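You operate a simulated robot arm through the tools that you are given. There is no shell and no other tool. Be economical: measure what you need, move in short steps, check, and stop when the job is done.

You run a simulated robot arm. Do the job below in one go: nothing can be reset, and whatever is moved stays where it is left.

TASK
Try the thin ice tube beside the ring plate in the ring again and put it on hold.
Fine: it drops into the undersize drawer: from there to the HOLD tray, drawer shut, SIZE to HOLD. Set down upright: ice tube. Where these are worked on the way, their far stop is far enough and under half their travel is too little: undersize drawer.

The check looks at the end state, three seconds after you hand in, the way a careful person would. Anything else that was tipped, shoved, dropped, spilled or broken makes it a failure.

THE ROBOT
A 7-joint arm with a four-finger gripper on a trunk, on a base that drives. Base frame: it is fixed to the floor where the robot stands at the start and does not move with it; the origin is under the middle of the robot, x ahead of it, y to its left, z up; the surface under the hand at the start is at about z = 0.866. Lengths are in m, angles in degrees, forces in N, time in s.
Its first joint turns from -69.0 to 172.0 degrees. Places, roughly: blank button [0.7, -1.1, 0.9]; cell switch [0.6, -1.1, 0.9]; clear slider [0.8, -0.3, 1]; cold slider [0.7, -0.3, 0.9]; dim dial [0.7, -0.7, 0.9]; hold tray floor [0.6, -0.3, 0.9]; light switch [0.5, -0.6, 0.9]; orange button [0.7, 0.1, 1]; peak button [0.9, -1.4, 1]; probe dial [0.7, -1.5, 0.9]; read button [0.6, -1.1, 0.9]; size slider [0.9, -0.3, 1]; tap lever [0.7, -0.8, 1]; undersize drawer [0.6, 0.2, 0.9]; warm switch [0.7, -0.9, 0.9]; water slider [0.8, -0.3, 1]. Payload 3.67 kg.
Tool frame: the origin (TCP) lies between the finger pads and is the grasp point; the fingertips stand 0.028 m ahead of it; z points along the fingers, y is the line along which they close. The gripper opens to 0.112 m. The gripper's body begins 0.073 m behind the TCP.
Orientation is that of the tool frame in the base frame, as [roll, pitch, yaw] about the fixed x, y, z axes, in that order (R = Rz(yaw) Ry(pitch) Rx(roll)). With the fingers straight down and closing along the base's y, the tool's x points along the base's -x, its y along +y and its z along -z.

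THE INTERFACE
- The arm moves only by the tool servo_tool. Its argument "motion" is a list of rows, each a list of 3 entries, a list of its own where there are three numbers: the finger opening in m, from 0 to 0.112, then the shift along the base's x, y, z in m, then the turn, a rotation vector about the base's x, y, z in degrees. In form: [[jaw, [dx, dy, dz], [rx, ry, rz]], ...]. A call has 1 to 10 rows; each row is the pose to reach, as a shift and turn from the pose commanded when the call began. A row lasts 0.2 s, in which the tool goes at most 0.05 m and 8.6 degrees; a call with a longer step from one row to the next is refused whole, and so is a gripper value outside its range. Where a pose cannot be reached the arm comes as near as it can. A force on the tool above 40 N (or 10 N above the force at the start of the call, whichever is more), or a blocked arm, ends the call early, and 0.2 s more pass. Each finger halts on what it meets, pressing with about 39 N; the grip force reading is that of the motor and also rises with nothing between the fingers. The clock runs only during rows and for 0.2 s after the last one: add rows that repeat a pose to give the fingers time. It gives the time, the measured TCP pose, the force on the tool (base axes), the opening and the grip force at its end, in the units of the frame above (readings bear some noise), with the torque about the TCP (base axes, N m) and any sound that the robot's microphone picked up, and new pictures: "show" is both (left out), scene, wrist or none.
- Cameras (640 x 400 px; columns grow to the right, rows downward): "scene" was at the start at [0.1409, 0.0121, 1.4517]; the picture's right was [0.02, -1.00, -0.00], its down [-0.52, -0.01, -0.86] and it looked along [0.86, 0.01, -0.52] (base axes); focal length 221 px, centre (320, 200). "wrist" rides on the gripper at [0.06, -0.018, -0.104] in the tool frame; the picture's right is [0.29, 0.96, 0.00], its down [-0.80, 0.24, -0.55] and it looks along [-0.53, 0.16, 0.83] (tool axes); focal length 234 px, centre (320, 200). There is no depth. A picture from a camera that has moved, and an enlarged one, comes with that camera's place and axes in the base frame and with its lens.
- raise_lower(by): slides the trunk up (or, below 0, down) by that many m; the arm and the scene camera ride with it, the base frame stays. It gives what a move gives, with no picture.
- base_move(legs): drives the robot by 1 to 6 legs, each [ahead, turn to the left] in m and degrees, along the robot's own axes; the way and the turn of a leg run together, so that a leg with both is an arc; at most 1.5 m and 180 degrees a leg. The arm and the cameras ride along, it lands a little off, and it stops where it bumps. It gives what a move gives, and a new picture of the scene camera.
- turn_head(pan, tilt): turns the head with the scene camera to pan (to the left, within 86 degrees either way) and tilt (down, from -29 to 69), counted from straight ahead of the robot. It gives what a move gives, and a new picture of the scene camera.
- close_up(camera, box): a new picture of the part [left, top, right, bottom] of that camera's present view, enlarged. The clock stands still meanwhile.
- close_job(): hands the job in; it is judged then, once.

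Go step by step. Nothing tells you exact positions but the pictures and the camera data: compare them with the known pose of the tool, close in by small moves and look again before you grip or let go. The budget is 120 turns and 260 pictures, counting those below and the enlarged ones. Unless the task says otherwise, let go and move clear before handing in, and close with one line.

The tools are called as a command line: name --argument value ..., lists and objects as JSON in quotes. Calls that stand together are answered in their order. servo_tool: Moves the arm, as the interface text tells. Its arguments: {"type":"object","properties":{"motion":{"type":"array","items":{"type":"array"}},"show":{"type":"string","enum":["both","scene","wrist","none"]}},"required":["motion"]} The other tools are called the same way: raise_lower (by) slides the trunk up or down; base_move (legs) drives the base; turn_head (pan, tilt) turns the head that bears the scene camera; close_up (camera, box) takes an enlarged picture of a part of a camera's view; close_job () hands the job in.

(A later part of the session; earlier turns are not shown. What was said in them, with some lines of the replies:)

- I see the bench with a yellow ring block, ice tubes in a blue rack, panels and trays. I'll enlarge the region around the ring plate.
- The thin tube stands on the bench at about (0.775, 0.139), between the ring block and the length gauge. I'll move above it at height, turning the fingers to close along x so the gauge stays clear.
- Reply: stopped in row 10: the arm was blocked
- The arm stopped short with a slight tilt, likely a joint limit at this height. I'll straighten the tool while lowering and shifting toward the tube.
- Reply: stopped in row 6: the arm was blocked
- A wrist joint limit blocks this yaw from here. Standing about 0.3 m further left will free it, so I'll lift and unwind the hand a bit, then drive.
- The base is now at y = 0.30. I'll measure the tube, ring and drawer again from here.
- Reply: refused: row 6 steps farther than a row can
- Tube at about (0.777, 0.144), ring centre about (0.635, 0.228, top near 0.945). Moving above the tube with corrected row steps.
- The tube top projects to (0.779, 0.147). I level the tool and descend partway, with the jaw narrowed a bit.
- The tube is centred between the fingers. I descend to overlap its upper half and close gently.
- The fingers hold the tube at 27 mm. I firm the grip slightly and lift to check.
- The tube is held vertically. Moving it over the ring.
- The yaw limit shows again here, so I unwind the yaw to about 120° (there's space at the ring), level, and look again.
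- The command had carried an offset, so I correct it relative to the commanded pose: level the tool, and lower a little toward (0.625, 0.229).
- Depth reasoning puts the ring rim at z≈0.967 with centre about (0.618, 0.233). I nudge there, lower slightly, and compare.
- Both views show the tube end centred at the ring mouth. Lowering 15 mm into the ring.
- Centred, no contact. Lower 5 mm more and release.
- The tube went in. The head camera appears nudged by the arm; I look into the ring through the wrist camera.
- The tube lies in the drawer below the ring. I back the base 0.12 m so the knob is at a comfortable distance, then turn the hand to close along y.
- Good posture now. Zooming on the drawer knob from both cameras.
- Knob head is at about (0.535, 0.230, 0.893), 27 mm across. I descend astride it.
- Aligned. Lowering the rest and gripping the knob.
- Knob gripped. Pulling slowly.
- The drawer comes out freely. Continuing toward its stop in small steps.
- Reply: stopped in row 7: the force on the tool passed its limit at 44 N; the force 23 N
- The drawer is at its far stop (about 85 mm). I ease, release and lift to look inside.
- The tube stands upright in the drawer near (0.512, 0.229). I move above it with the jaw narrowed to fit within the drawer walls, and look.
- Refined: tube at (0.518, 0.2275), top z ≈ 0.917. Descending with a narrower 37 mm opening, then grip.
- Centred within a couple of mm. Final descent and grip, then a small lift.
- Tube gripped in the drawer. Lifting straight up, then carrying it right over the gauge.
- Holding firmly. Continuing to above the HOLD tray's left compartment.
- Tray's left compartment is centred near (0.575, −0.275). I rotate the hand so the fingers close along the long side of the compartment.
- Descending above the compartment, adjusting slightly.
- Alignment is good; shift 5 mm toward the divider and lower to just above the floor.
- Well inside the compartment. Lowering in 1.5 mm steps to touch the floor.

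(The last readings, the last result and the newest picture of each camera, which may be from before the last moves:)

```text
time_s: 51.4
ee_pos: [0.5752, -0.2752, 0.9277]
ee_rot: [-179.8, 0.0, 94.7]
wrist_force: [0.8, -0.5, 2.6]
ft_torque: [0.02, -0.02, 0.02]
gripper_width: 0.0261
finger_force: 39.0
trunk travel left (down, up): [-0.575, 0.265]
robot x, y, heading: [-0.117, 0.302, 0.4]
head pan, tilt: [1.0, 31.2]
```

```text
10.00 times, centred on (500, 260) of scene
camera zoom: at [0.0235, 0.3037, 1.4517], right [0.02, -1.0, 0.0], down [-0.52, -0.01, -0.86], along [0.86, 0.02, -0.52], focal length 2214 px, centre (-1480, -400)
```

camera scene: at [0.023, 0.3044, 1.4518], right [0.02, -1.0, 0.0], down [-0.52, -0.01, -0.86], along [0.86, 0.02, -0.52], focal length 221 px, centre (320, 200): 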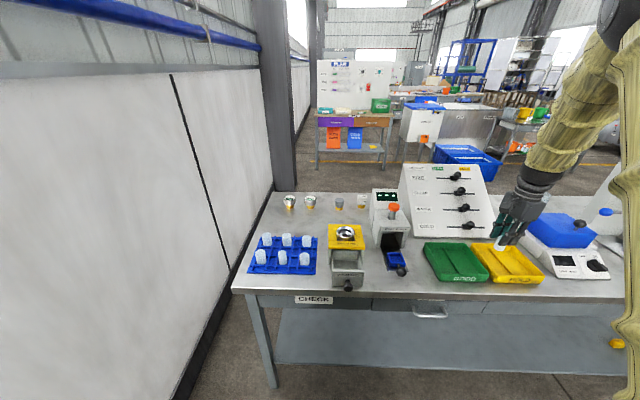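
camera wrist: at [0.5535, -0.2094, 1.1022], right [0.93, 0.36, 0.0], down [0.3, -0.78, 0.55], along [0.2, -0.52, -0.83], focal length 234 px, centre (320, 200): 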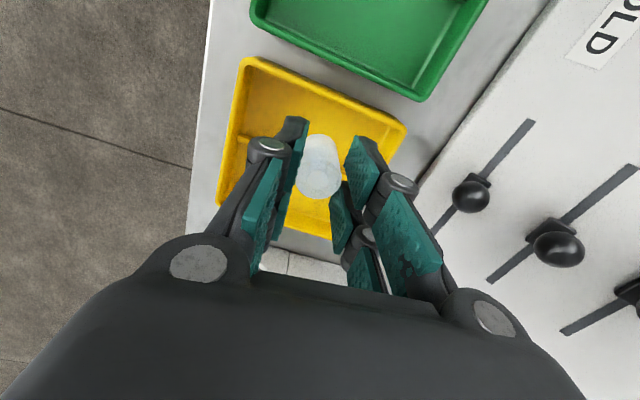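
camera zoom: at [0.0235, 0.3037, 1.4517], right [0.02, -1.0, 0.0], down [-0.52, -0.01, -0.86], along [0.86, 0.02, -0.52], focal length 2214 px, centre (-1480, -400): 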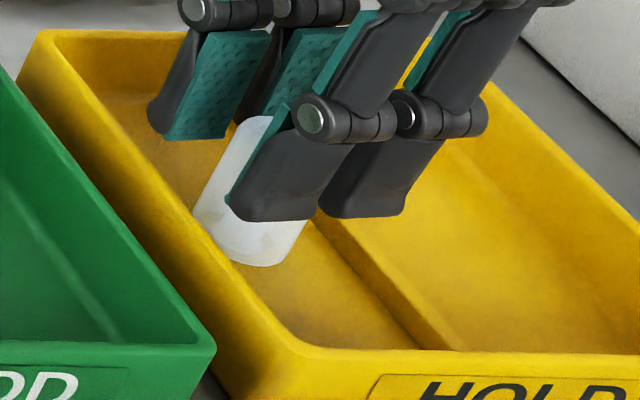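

Light contact (2.6 N). Releasing and rising straight up.

servo_tool --motion '[[0.02, [0, 0, -0.001], [0, 0, 0]], [0.03, [0, 0, -0.001], [0, 0, 0]], [0.045, [0, 0, -0.001], [0, 0, 0]], [0.06, [0, 0, 0.0], [0, 0, 0]], [0.06, [0, 0, 0.03], [0, 0, 0]], [0.06, [0, 0, 0.08], [0, 0, 0]], [0.06, [0, 0, 0.13], [0, 0, 0]], [0.06, [0, 0, 0.18], [0, 0, 0]], [0.06, [0, 0, 0.23], [0, 0, 0]]]'

close_up --camera "scene" --box '[465, 220, 545, 290]'

```text
time_s: 53.4
ee_pos: [0.575, -0.2743, 1.1571]
ee_rot: [-179.8, -0.2, 94.6]
wrist_force: [0.7, -0.4, -0.3]
ft_torque: [-0.05, 0.0, 0.02]
gripper_width: 0.0599
finger_force: 0.0
trunk travel left (down, up): [-0.575, 0.265]
robot x, y, heading: [-0.1196, 0.2994, 0.4]
head pan, tilt: [1.0, 31.2]
camera scene: at [0.0226, 0.3045, 1.4517], right [0.02, -1.0, 0.0], down [-0.52, -0.01, -0.86], along [0.86, 0.02, -0.52], focal length 221 px, centre (320, 200)
camera wrist: at [0.5531, -0.2161, 1.2612], right [0.93, 0.36, 0.0], down [0.3, -0.78, 0.55], along [0.2, -0.52, -0.83], focal length 234 px, centre (320, 200)
```

scene: 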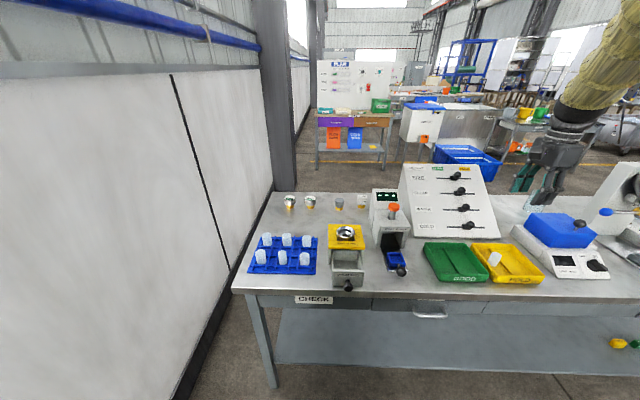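
wrist: 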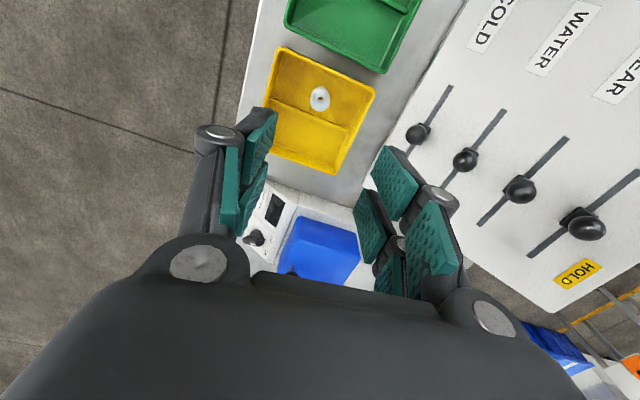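

```text
5.71 times, centred on (505, 255) of scene
camera zoom: at [0.0226, 0.3045, 1.4517], right [0.02, -1.0, 0.0], down [-0.52, -0.01, -0.86], along [0.86, 0.02, -0.52], focal length 1265 px, centre (-737, -114)
```

zoom: 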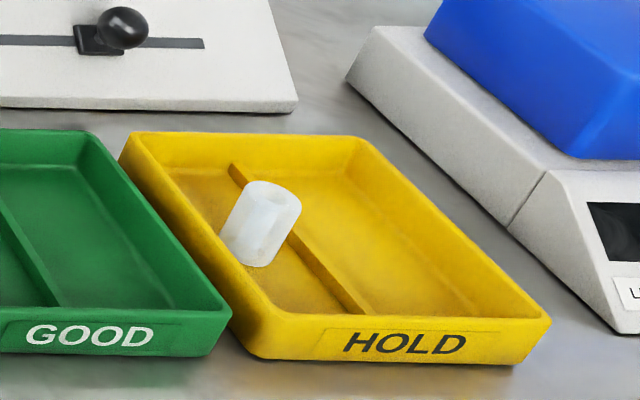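

The tube stands upright in HOLD. Now back to the drawer, at height, turning the hand again.

servo_tool --motion '[[0.06, [-0.005, 0.04, 0.01], [0, 0, 8.5]], [0.06, [-0.01, 0.085, 0.01], [0, 0, 17]], [0.06, [-0.02, 0.13, 0.01], [0, 0, 25.5]], [0.06, [-0.03, 0.175, 0.01], [0, 0, 34]], [0.06, [-0.04, 0.22, 0.01], [0, 0, 42.5]], [0.06, [-0.055, 0.265, 0.01], [0, 0, 51]], [0.06, [-0.07, 0.31, 0.01], [0, 0, 59.5]], [0.06, [-0.085, 0.355, 0.01], [0, 0, 68]], [0.06, [-0.1, 0.4, 0.01], [0, 0, 76.5]], [0.06, [-0.115, 0.445, 0.01], [0, 0, 85]]]' --show "none"

servo_tool --motion '[[0.06, [-0.01, 0.03, 0], [0, 0, 0]], [0.06, [-0.014, 0.057, -0.03], [0, 0, 0]], [0.06, [-0.014, 0.057, -0.07], [0, 0, 0]], [0.06, [-0.014, 0.057, -0.11], [0, 0, 0]], [0.06, [-0.014, 0.057, -0.15], [0, 0, 0]], [0.06, [-0.014, 0.057, -0.19], [0, 0, 0]], [0.06, [-0.014, 0.057, -0.19], [0, 0, 0]]]'

close_up --camera "scene" --box '[305, 220, 385, 300]'

```text
time_s: 55.6
ee_pos: [0.4893, 0.1471, 1.1378]
ee_rot: [174.3, -2.7, 178.3]
wrist_force: [0.2, 0.9, 0.1]
ft_torque: [0.0, -0.01, -0.04]
gripper_width: 0.06
finger_force: 0.1
out of reach, approached as far as the arm can: row 9, 10
trunk travel left (down, up): [-0.575, 0.265]
robot x, y, heading: [-0.1206, 0.2995, 0.2]
head pan, tilt: [1.0, 31.2]
```

```text
time_s: 57.2
ee_pos: [0.4724, 0.2196, 0.9634]
ee_rot: [-179.7, 0.1, 179.5]
wrist_force: [0.4, 0.8, 1.3]
ft_torque: [0.01, -0.01, 0.01]
gripper_width: 0.0598
finger_force: 0.0
out of reach, approached as far as the arm can: row 1, 2
trunk travel left (down, up): [-0.575, 0.265]
robot x, y, heading: [-0.1187, 0.3017, 0.0]
head pan, tilt: [1.0, 31.2]
camera scene: at [0.0229, 0.3039, 1.4518], right [0.02, -1.0, 0.0], down [-0.52, -0.01, -0.86], along [0.86, 0.02, -0.52], focal length 221 px, centre (320, 200)
camera wrist: at [0.4123, 0.2027, 1.0674], right [-0.28, 0.96, 0.0], down [0.8, 0.24, 0.55], along [0.53, 0.15, -0.83], focal length 234 px, centre (320, 200)
```

scene: 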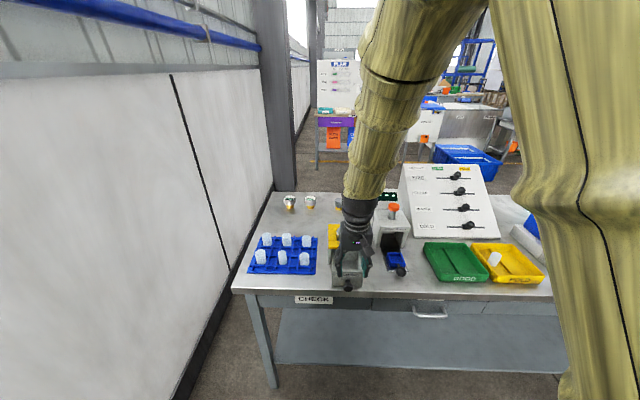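
wrist: 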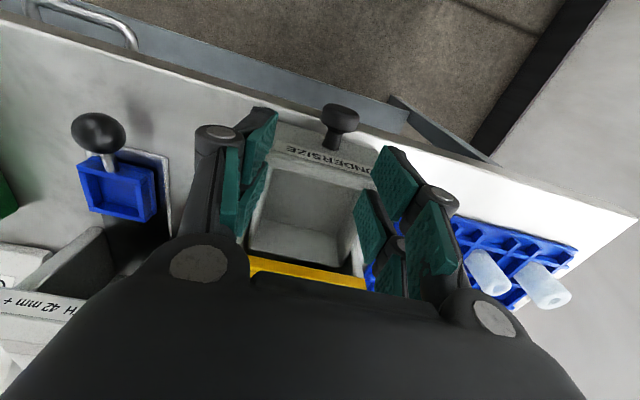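

```text
5.00 times, centred on (345, 260) of scene
camera zoom: at [0.0229, 0.3039, 1.4518], right [0.02, -1.0, 0.0], down [-0.52, -0.01, -0.86], along [0.86, 0.02, -0.52], focal length 1107 px, centre (195, -100)
```

zoom: 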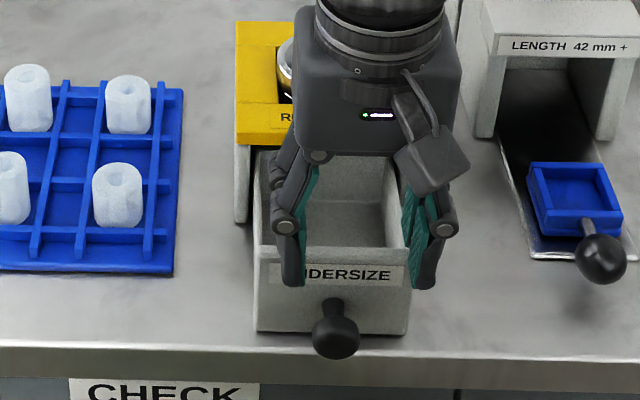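

I'm slightly behind the wanted spot, just above the drawer front's rim. Lift a bit, then move toward the knob.

servo_tool --motion '[[0.06, [0, 0, 0.03], [0, 0, 0]], [0.06, [0, 0.004, 0.04], [0, 0, 0]], [0.06, [-0.015, 0.008, 0.04], [0, 0, 0]], [0.06, [-0.028, 0.008, 0.04], [0, 0, 0]], [0.06, [-0.028, 0.008, 0.04], [0, 0, 0]]]' --show "wrist"

```text
time_s: 58.4
ee_pos: [0.4451, 0.2274, 1.0025]
ee_rot: [-179.8, -0.1, 179.6]
wrist_force: [0.1, -0.3, -0.3]
ft_torque: [0.0, 0.02, 0.0]
gripper_width: 0.0599
finger_force: 0.0
trunk travel left (down, up): [-0.575, 0.265]
robot x, y, heading: [-0.1198, 0.2993, 0.2]
head pan, tilt: [1.0, 31.2]
camera wrist: at [0.3859, 0.2107, 1.1076], right [-0.28, 0.96, 0.0], down [0.8, 0.24, 0.55], along [0.53, 0.15, -0.83], focal length 234 px, centre (320, 200)
```

wrist: 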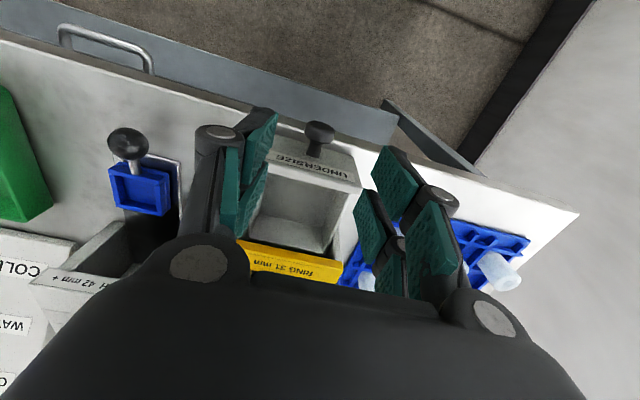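

Exactly above the earlier knob grip pose. Descend, grip, and push back in.

servo_tool --motion '[[0.06, [-0.001, 0, -0.035], [0, 0, 0]], [0.06, [-0.001, 0, -0.07], [0, 0, 0]], [0.06, [-0.001, 0, -0.098], [0, 0, 0]], [0.06, [-0.001, 0, -0.098], [0, 0, 0]], [0.03, [-0.001, 0, -0.098], [0, 0, 0]], [0.015, [-0.001, 0, -0.098], [0, 0, 0]], [0.015, [-0.001, 0, -0.098], [0, 0, 0]]]' --show "wrist"

```text
time_s: 60.0
ee_pos: [0.4444, 0.2288, 0.9039]
ee_rot: [-179.9, -0.1, 179.6]
wrist_force: [-0.1, 2.4, -0.7]
ft_torque: [0.06, -0.17, 0.03]
gripper_width: 0.0267
finger_force: 45.2
trunk travel left (down, up): [-0.575, 0.265]
robot x, y, heading: [-0.1175, 0.3002, 0.3]
head pan, tilt: [1.0, 31.2]
camera wrist: at [0.3856, 0.2119, 1.008], right [-0.28, 0.96, 0.0], down [0.8, 0.24, 0.55], along [0.53, 0.15, -0.83], focal length 234 px, centre (320, 200)
```

wrist: 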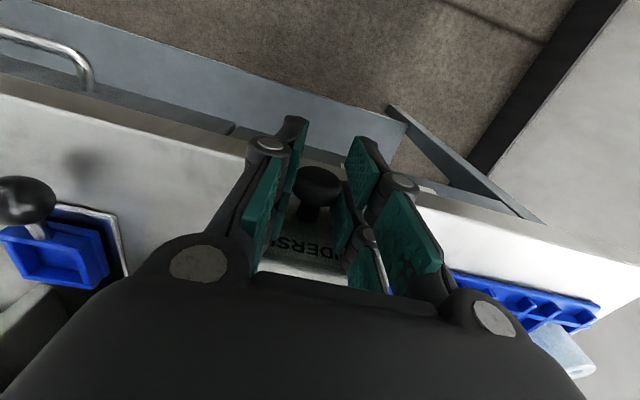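

Knob gripped. Pushing in.

servo_tool --motion '[[0.015, [0.01, 0, 0], [0, 0, 0]], [0.015, [0.022, 0, 0], [0, 0, 0]], [0.015, [0.034, 0, 0], [0, 0, 0]], [0.015, [0.046, 0, 0], [0, 0, 0]], [0.015, [0.058, 0, 0], [0, 0, 0]], [0.015, [0.068, 0, 0], [0, 0, 0]], [0.015, [0.076, 0, 0], [0, 0, 0]], [0.015, [0.082, 0, 0], [0, 0, 0]], [0.015, [0.087, 0, 0], [0, 0, 0]], [0.015, [0.092, 0, 0], [0, 0, 0]]]' --show "scene"

close_up --camera "scene" --box '[305, 210, 385, 290]'

```text
time_s: 62.2
ee_pos: [0.5305, 0.2267, 0.9043]
ee_rot: [-179.8, -0.5, 179.6]
wrist_force: [-11.3, 2.9, 8.1]
ft_torque: [0.18, 0.34, 0.03]
gripper_width: 0.0264
finger_force: 45.5
trunk travel left (down, up): [-0.575, 0.265]
robot x, y, heading: [-0.1227, 0.3022, 0.4]
head pan, tilt: [1.0, 31.2]
stopped in row 10: the force on the tool passed its limit at 42 N (the readings are from after the stop); the commanded pose is now the measured one
camera scene: at [0.0218, 0.3042, 1.4525], right [0.02, -1.0, 0.0], down [-0.52, -0.01, -0.86], along [0.86, 0.02, -0.52], focal length 221 px, centre (320, 200)
```

scene: 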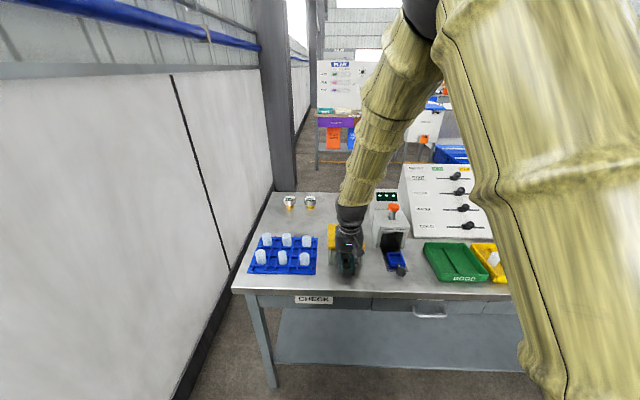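

```text
5.00 times, centred on (345, 250) of scene
camera zoom: at [0.0218, 0.3042, 1.4525], right [0.02, -1.0, 0.0], down [-0.52, -0.01, -0.86], along [0.86, 0.02, -0.52], focal length 1107 px, centre (195, -50)
```

zoom: 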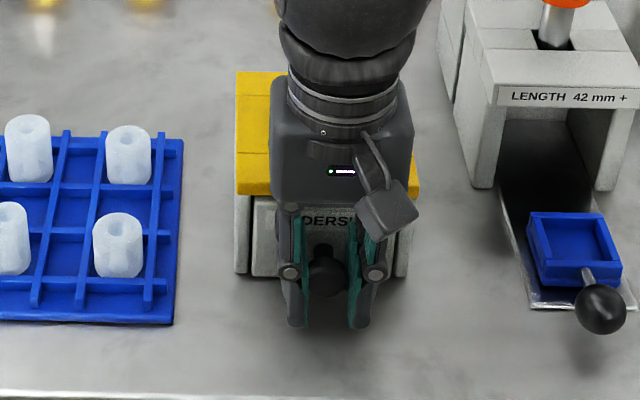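

Drawer closed to its stop. Release, lift, and check; then I drive right for the SIZE slider.

servo_tool --motion '[[0.015, [0, 0, 0], [0, 0, 0]], [0.04, [0, 0, 0], [0, 0, 0]], [0.06, [0, 0, 0], [0, 0, 0]], [0.06, [0, 0, 0.04], [0, 0, 0]], [0.06, [0, 0, 0.09], [0, 0, 0]], [0.06, [0, 0, 0.14], [0, 0, 0]], [0.06, [0, 0, 0.19], [0, 0, 0]], [0.06, [0, 0, 0.24], [0, 0, 0]], [0.06, [0, 0, 0.28], [0, 0, 0]]]' --show "scene"

close_up --camera "scene" --box '[305, 210, 385, 290]'

```text
time_s: 64.2
ee_pos: [0.5303, 0.226, 1.1846]
ee_rot: [-179.8, -0.5, 179.6]
wrist_force: [-0.6, -0.8, -0.4]
ft_torque: [0.02, -0.02, -0.02]
gripper_width: 0.0599
finger_force: 0.1
trunk travel left (down, up): [-0.575, 0.265]
robot x, y, heading: [-0.1177, 0.3021, -0.0]
head pan, tilt: [1.0, 31.2]
camera scene: at [0.0226, 0.304, 1.4517], right [0.02, -1.0, 0.0], down [-0.52, -0.01, -0.86], along [0.86, 0.02, -0.52], focal length 221 px, centre (320, 200)
```

scene: 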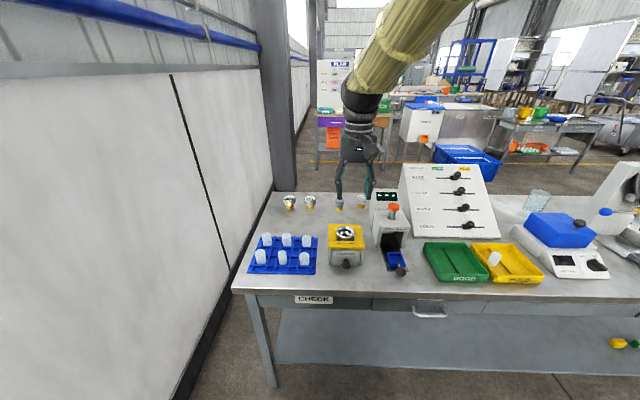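

```text
5.00 times, centred on (345, 250) of scene
camera zoom: at [0.0226, 0.304, 1.4517], right [0.02, -1.0, 0.0], down [-0.52, -0.01, -0.86], along [0.86, 0.02, -0.52], focal length 1107 px, centre (195, -50)
```

zoom: 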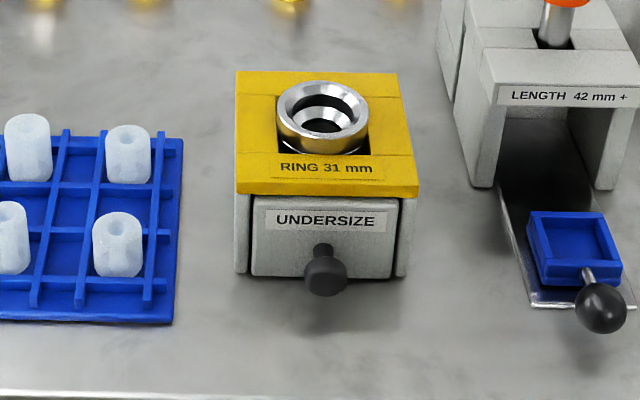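

Drawer shut, block undisturbed. Driving to the right.

base_move --legs '[[-0.4, 0], [0, -60], [0.56, 0], [0, 60], [0.24, 0]]'

close_up --camera "scene" --box '[240, 140, 420, 260]'

```text
time_s: 76.2
ee_pos: [0.6561, -0.2534, 1.1828]
ee_rot: [-179.8, -0.7, 180.0]
wrist_force: [1.1, 0.2, 0.1]
ft_torque: [-0.04, 0.06, -0.03]
gripper_width: 0.06
finger_force: 0.1
trunk travel left (down, up): [-0.575, 0.265]
robot x, y, heading: [0.007, -0.1811, 0.6]
head pan, tilt: [1.0, 31.2]
camera scene: at [0.1469, -0.1786, 1.4515], right [0.03, -1.0, 0.0], down [-0.52, -0.01, -0.85], along [0.85, 0.02, -0.52], focal length 221 px, centre (320, 200)
```

scene: 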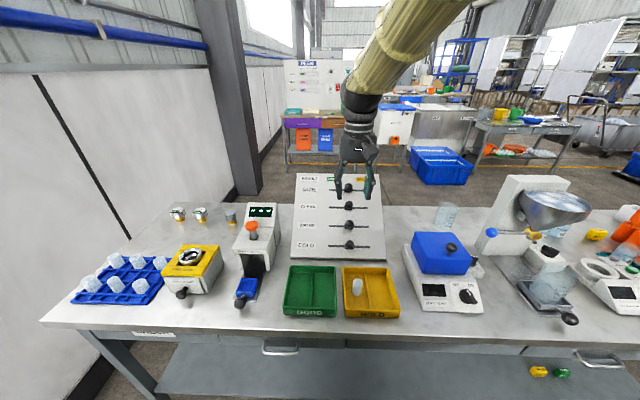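

```text
3.33 times, centred on (330, 200) of scene
camera zoom: at [0.1469, -0.1786, 1.4515], right [0.03, -1.0, 0.0], down [-0.52, -0.01, -0.85], along [0.85, 0.02, -0.52], focal length 738 px, centre (287, 200)
```

zoom: 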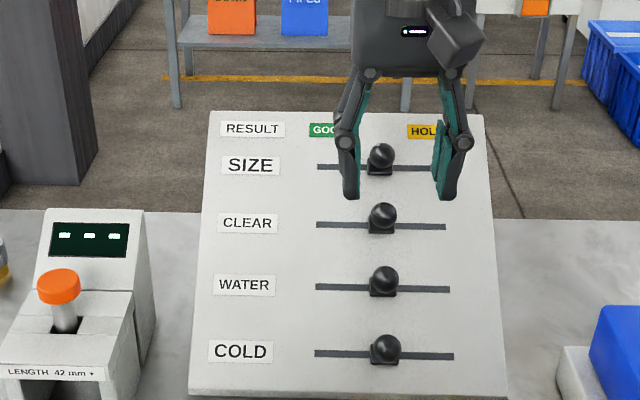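

The SIZE knob is at about (0.892, −0.268, 1.057), currently mid-slot; HOLD is to the right (−y). I move above it.

servo_tool --motion '[[0.06, [0.045, -0.003, 0], [0, 0, 0]], [0.06, [0.09, -0.006, 0], [0, 0, 0]], [0.06, [0.135, -0.009, 0], [0, 0, 0]], [0.06, [0.18, -0.012, 0], [0, 0, 0]], [0.06, [0.22, -0.015, -0.01], [0, 0, 0]], [0.06, [0.236, -0.015, -0.05], [0, 0, 0]], [0.06, [0.236, -0.015, -0.05], [0, 0, 0]]]'

close_up --camera "scene" --box '[290, 150, 400, 250]'

close_up --camera "wrist" --box '[220, 50, 420, 250]'

```text
time_s: 77.8
ee_pos: [0.8893, -0.2681, 1.1334]
ee_rot: [-179.8, -0.6, -179.9]
wrist_force: [-0.2, -0.2, 0.3]
ft_torque: [-0.02, -0.04, 0.0]
gripper_width: 0.0597
finger_force: 0.1
trunk travel left (down, up): [-0.575, 0.265]
robot x, y, heading: [0.0031, -0.1806, 0.5]
head pan, tilt: [1.0, 31.2]
camera scene: at [0.1442, -0.1787, 1.4518], right [0.03, -1.0, 0.0], down [-0.52, -0.01, -0.86], along [0.86, 0.02, -0.52], focal length 221 px, centre (320, 200)
camera wrist: at [0.8316, -0.2846, 1.2381], right [-0.29, 0.96, 0.0], down [0.8, 0.24, 0.55], along [0.52, 0.16, -0.84], focal length 234 px, centre (320, 200)
```

scene: 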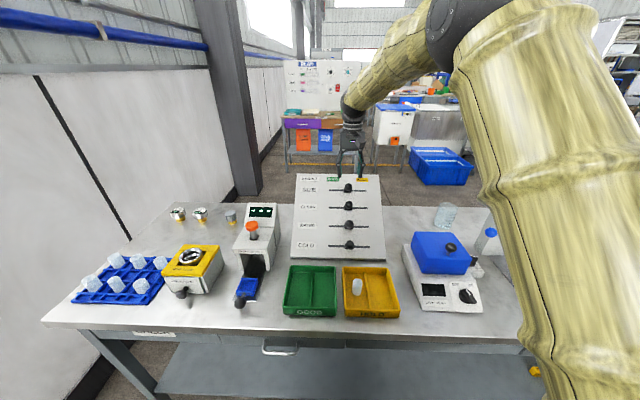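
wrist: 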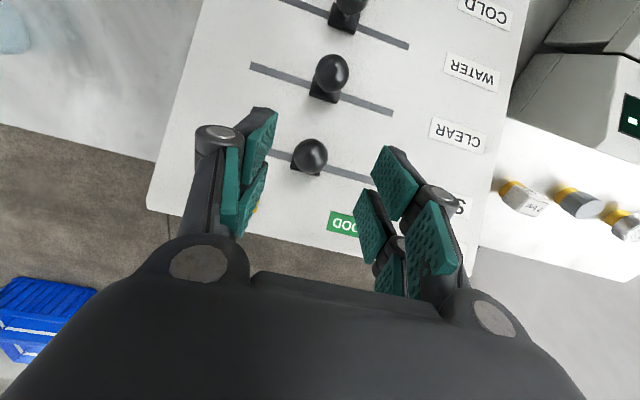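

```text
4.00 times, centred on (345, 200) of scene
camera zoom: at [0.1442, -0.1787, 1.4518], right [0.03, -1.0, 0.0], down [-0.52, -0.01, -0.86], along [0.86, 0.02, -0.52], focal length 886 px, centre (220, 200)
```

zoom: 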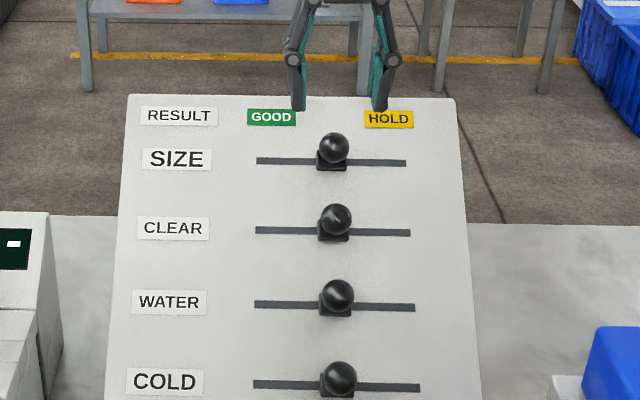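

```text
2.00 times, centred on (320, 150) of wrist
camera zoom: at [0.8316, -0.2846, 1.2381], right [-0.29, 0.96, 0.0], down [0.8, 0.24, 0.55], along [0.52, 0.16, -0.84], focal length 468 px, centre (320, 300)
```

zoom: 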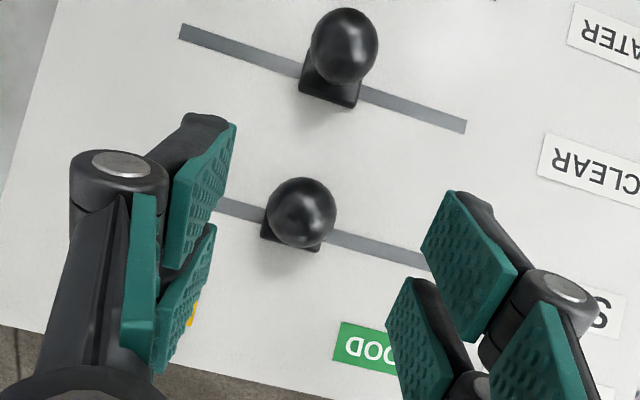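

Refined ball centre: (0.905, −0.2695, 1.052). Descend straddling it, then grip.

servo_tool --motion '[[0.06, [0.012, -0.001, 0], [0, 0, 0]], [0.06, [0.015, -0.001, -0.03], [0, 0, 0]], [0.06, [0.015, -0.001, -0.062], [0, 0, 0]], [0.06, [0.015, -0.001, -0.062], [0, 0, 0]], [0.035, [0.015, -0.001, -0.062], [0, 0, 0]], [0.015, [0.015, -0.001, -0.062], [0, 0, 0]], [0.015, [0.015, -0.001, -0.062], [0, 0, 0]]]'

close_up --camera "scene" --box '[290, 150, 400, 250]'

```text
time_s: 79.4
ee_pos: [0.906, -0.2695, 1.0721]
ee_rot: [-179.8, -0.6, -179.9]
wrist_force: [0.3, 0.2, 0.4]
ft_torque: [-0.01, -0.09, 0.02]
gripper_width: 0.0277
finger_force: 45.0
trunk travel left (down, up): [-0.575, 0.265]
robot x, y, heading: [0.0025, -0.186, 0.5]
head pan, tilt: [1.0, 31.2]
camera scene: at [0.1454, -0.1787, 1.4516], right [0.03, -1.0, 0.0], down [-0.52, -0.01, -0.86], along [0.85, 0.02, -0.52], focal length 221 px, centre (320, 200)
camera wrist: at [0.8476, -0.2868, 1.1761], right [-0.29, 0.96, 0.0], down [0.8, 0.24, 0.54], along [0.52, 0.16, -0.84], focal length 234 px, centre (320, 200)
```

scene: 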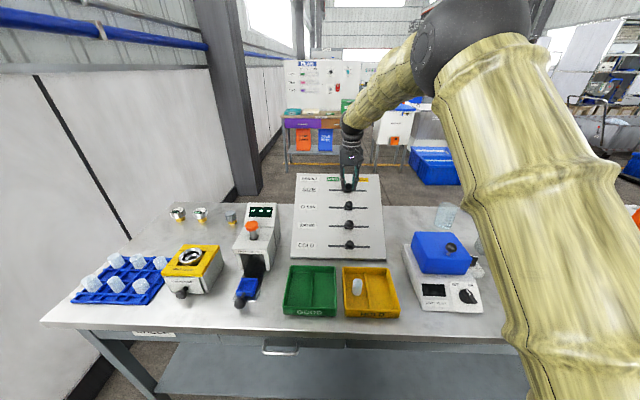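
wrist: 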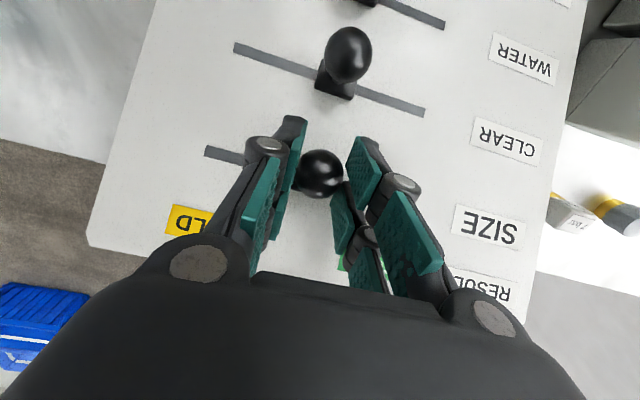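

```text
4.00 times, centred on (345, 200) of scene
camera zoom: at [0.1454, -0.1787, 1.4516], right [0.03, -1.0, 0.0], down [-0.52, -0.01, -0.86], along [0.85, 0.02, -0.52], focal length 886 px, centre (220, 200)
```

zoom: 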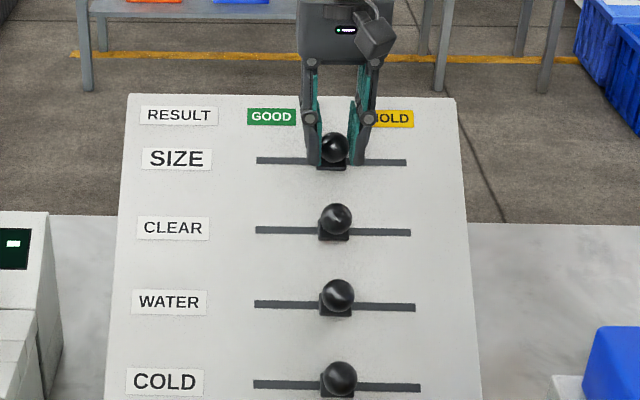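

Knob gripped cleanly. Dragging it right toward HOLD until its stop.

servo_tool --motion '[[0.015, [0, -0.008, 0], [0, 0, 0]], [0.015, [0, -0.016, 0], [0, 0, 0]], [0.015, [0, -0.024, 0], [0, 0, 0]], [0.015, [0, -0.031, 0], [0, 0, 0]], [0.015, [0, -0.038, 0], [0, 0, 0]], [0.015, [0, -0.045, 0], [0, 0, 0]], [0.015, [0, -0.052, 0], [0, 0, 0]], [0.015, [0, -0.058, 0], [0, 0, 0]], [0.015, [0, -0.064, 0], [0, 0, 0]], [0.015, [0, -0.07, 0], [0, 0, 0]]]' --show "none"

close_up --camera "scene" --box '[290, 150, 400, 250]'

```text
time_s: 81.6
ee_pos: [0.9066, -0.3324, 1.0717]
ee_rot: [-179.8, -0.7, -179.7]
wrist_force: [2.7, 34.8, 1.9]
ft_torque: [0.94, -0.21, 0.34]
gripper_width: 0.0276
finger_force: 44.8
trunk travel left (down, up): [-0.575, 0.265]
robot x, y, heading: [0.0057, -0.1813, 0.7]
head pan, tilt: [1.0, 31.2]
```

```text
4.00 times, centred on (345, 200) of scene
camera zoom: at [0.1456, -0.1743, 1.4516], right [0.03, -1.0, 0.0], down [-0.52, -0.02, -0.86], along [0.85, 0.02, -0.52], focal length 886 px, centre (220, 200)
```

zoom: 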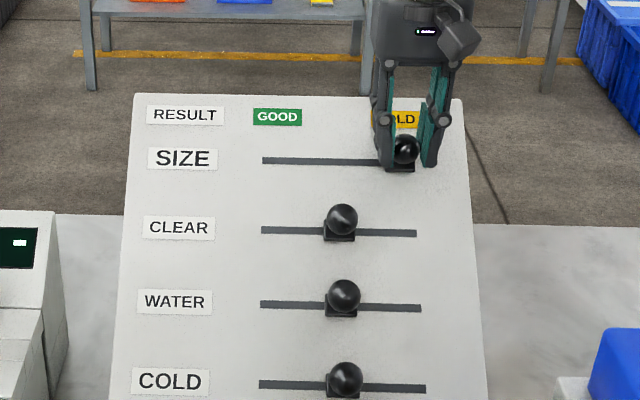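

The knob is at the HOLD end stop. I relax the push, release and lift clear.

servo_tool --motion '[[0.015, [0, 0.006, 0], [0, 0, 0]], [0.04, [0, 0.006, 0], [0, 0, 0]], [0.06, [0, 0.006, 0], [0, 0, 0]], [0.06, [0, 0.006, 0], [0, 0, 0]], [0.06, [0, 0.006, 0.04], [0, 0, 0]], [0.06, [0, 0.006, 0.09], [0, 0, 0]], [0.06, [-0.03, 0.006, 0.13], [0, 0, 0]], [0.06, [-0.07, 0.006, 0.15], [0, 0, 0]]]'

close_up --camera "scene" --box '[270, 150, 430, 330]'

close_up --camera "scene" --box '[60, 190, 280, 320]'

```text
time_s: 83.4
ee_pos: [0.8344, -0.3322, 1.2227]
ee_rot: [-179.8, -0.5, 180.0]
wrist_force: [-0.4, 0.7, -0.3]
ft_torque: [-0.04, -0.06, 0.02]
gripper_width: 0.0602
finger_force: 0.1
trunk travel left (down, up): [-0.575, 0.265]
robot x, y, heading: [0.0019, -0.183, 0.5]
head pan, tilt: [1.0, 31.2]
camera scene: at [0.1437, -0.1786, 1.4518], right [0.03, -1.0, 0.0], down [-0.52, -0.01, -0.86], along [0.86, 0.02, -0.52], focal length 221 px, centre (320, 200)
camera wrist: at [0.7756, -0.3482, 1.3269], right [-0.29, 0.96, 0.0], down [0.8, 0.24, 0.55], along [0.52, 0.16, -0.84], focal length 234 px, centre (320, 200)
```

scene: 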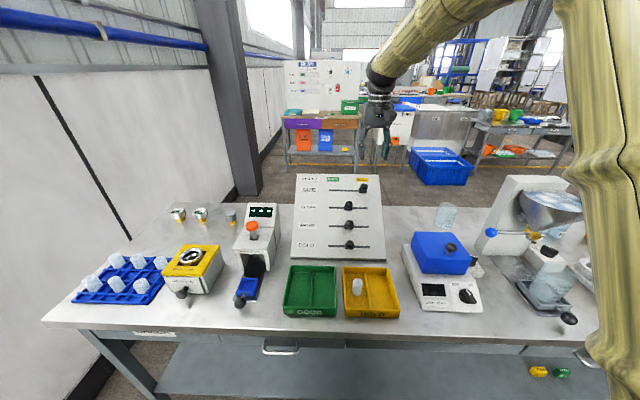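
wrist: 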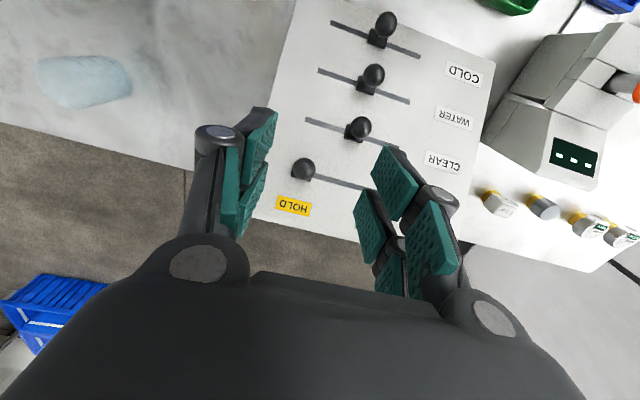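

```text
2.22 times, centred on (350, 240) of scene
camera zoom: at [0.1437, -0.1786, 1.4518], right [0.03, -1.0, 0.0], down [-0.52, -0.01, -0.86], along [0.86, 0.02, -0.52], focal length 492 px, centre (253, 111)
```

zoom: 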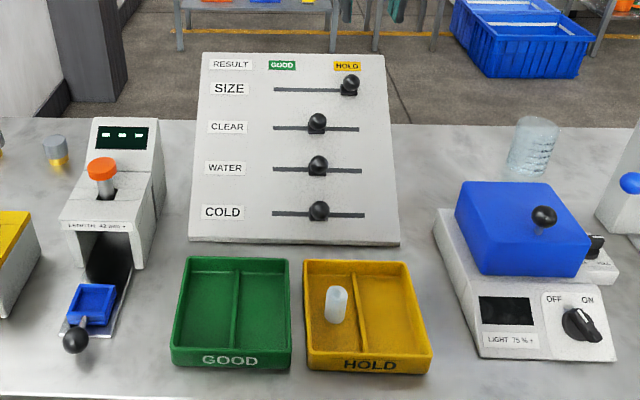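

```text
2.91 times, centred on (170, 255) of scene
camera zoom: at [0.1437, -0.1786, 1.4518], right [0.03, -1.0, 0.0], down [-0.52, -0.01, -0.86], along [0.86, 0.02, -0.52], focal length 644 px, centre (756, 40)
```

zoom: 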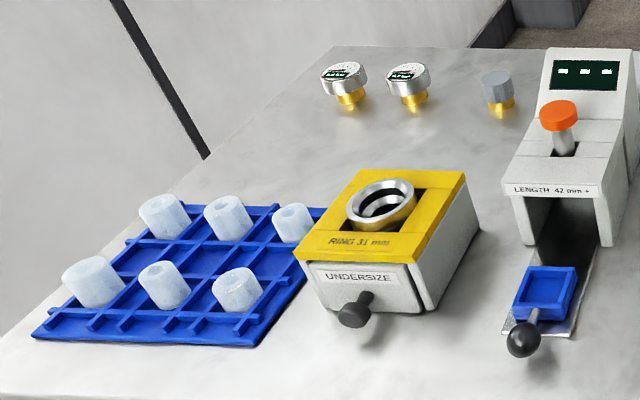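

The tube stands upright in the HOLD tray, the undersize drawer is shut, SIZE is at HOLD, and the hand is clear. I'm handing in.

close_job

```text
The job is handed in.
```

The thin ice tube dropped through the ring into the undersize drawer. It now stands upright in the HOLD tray, with the drawer shut, SIZE at HOLD, and nothing else on the bench visibly disturbed in the final pictures.
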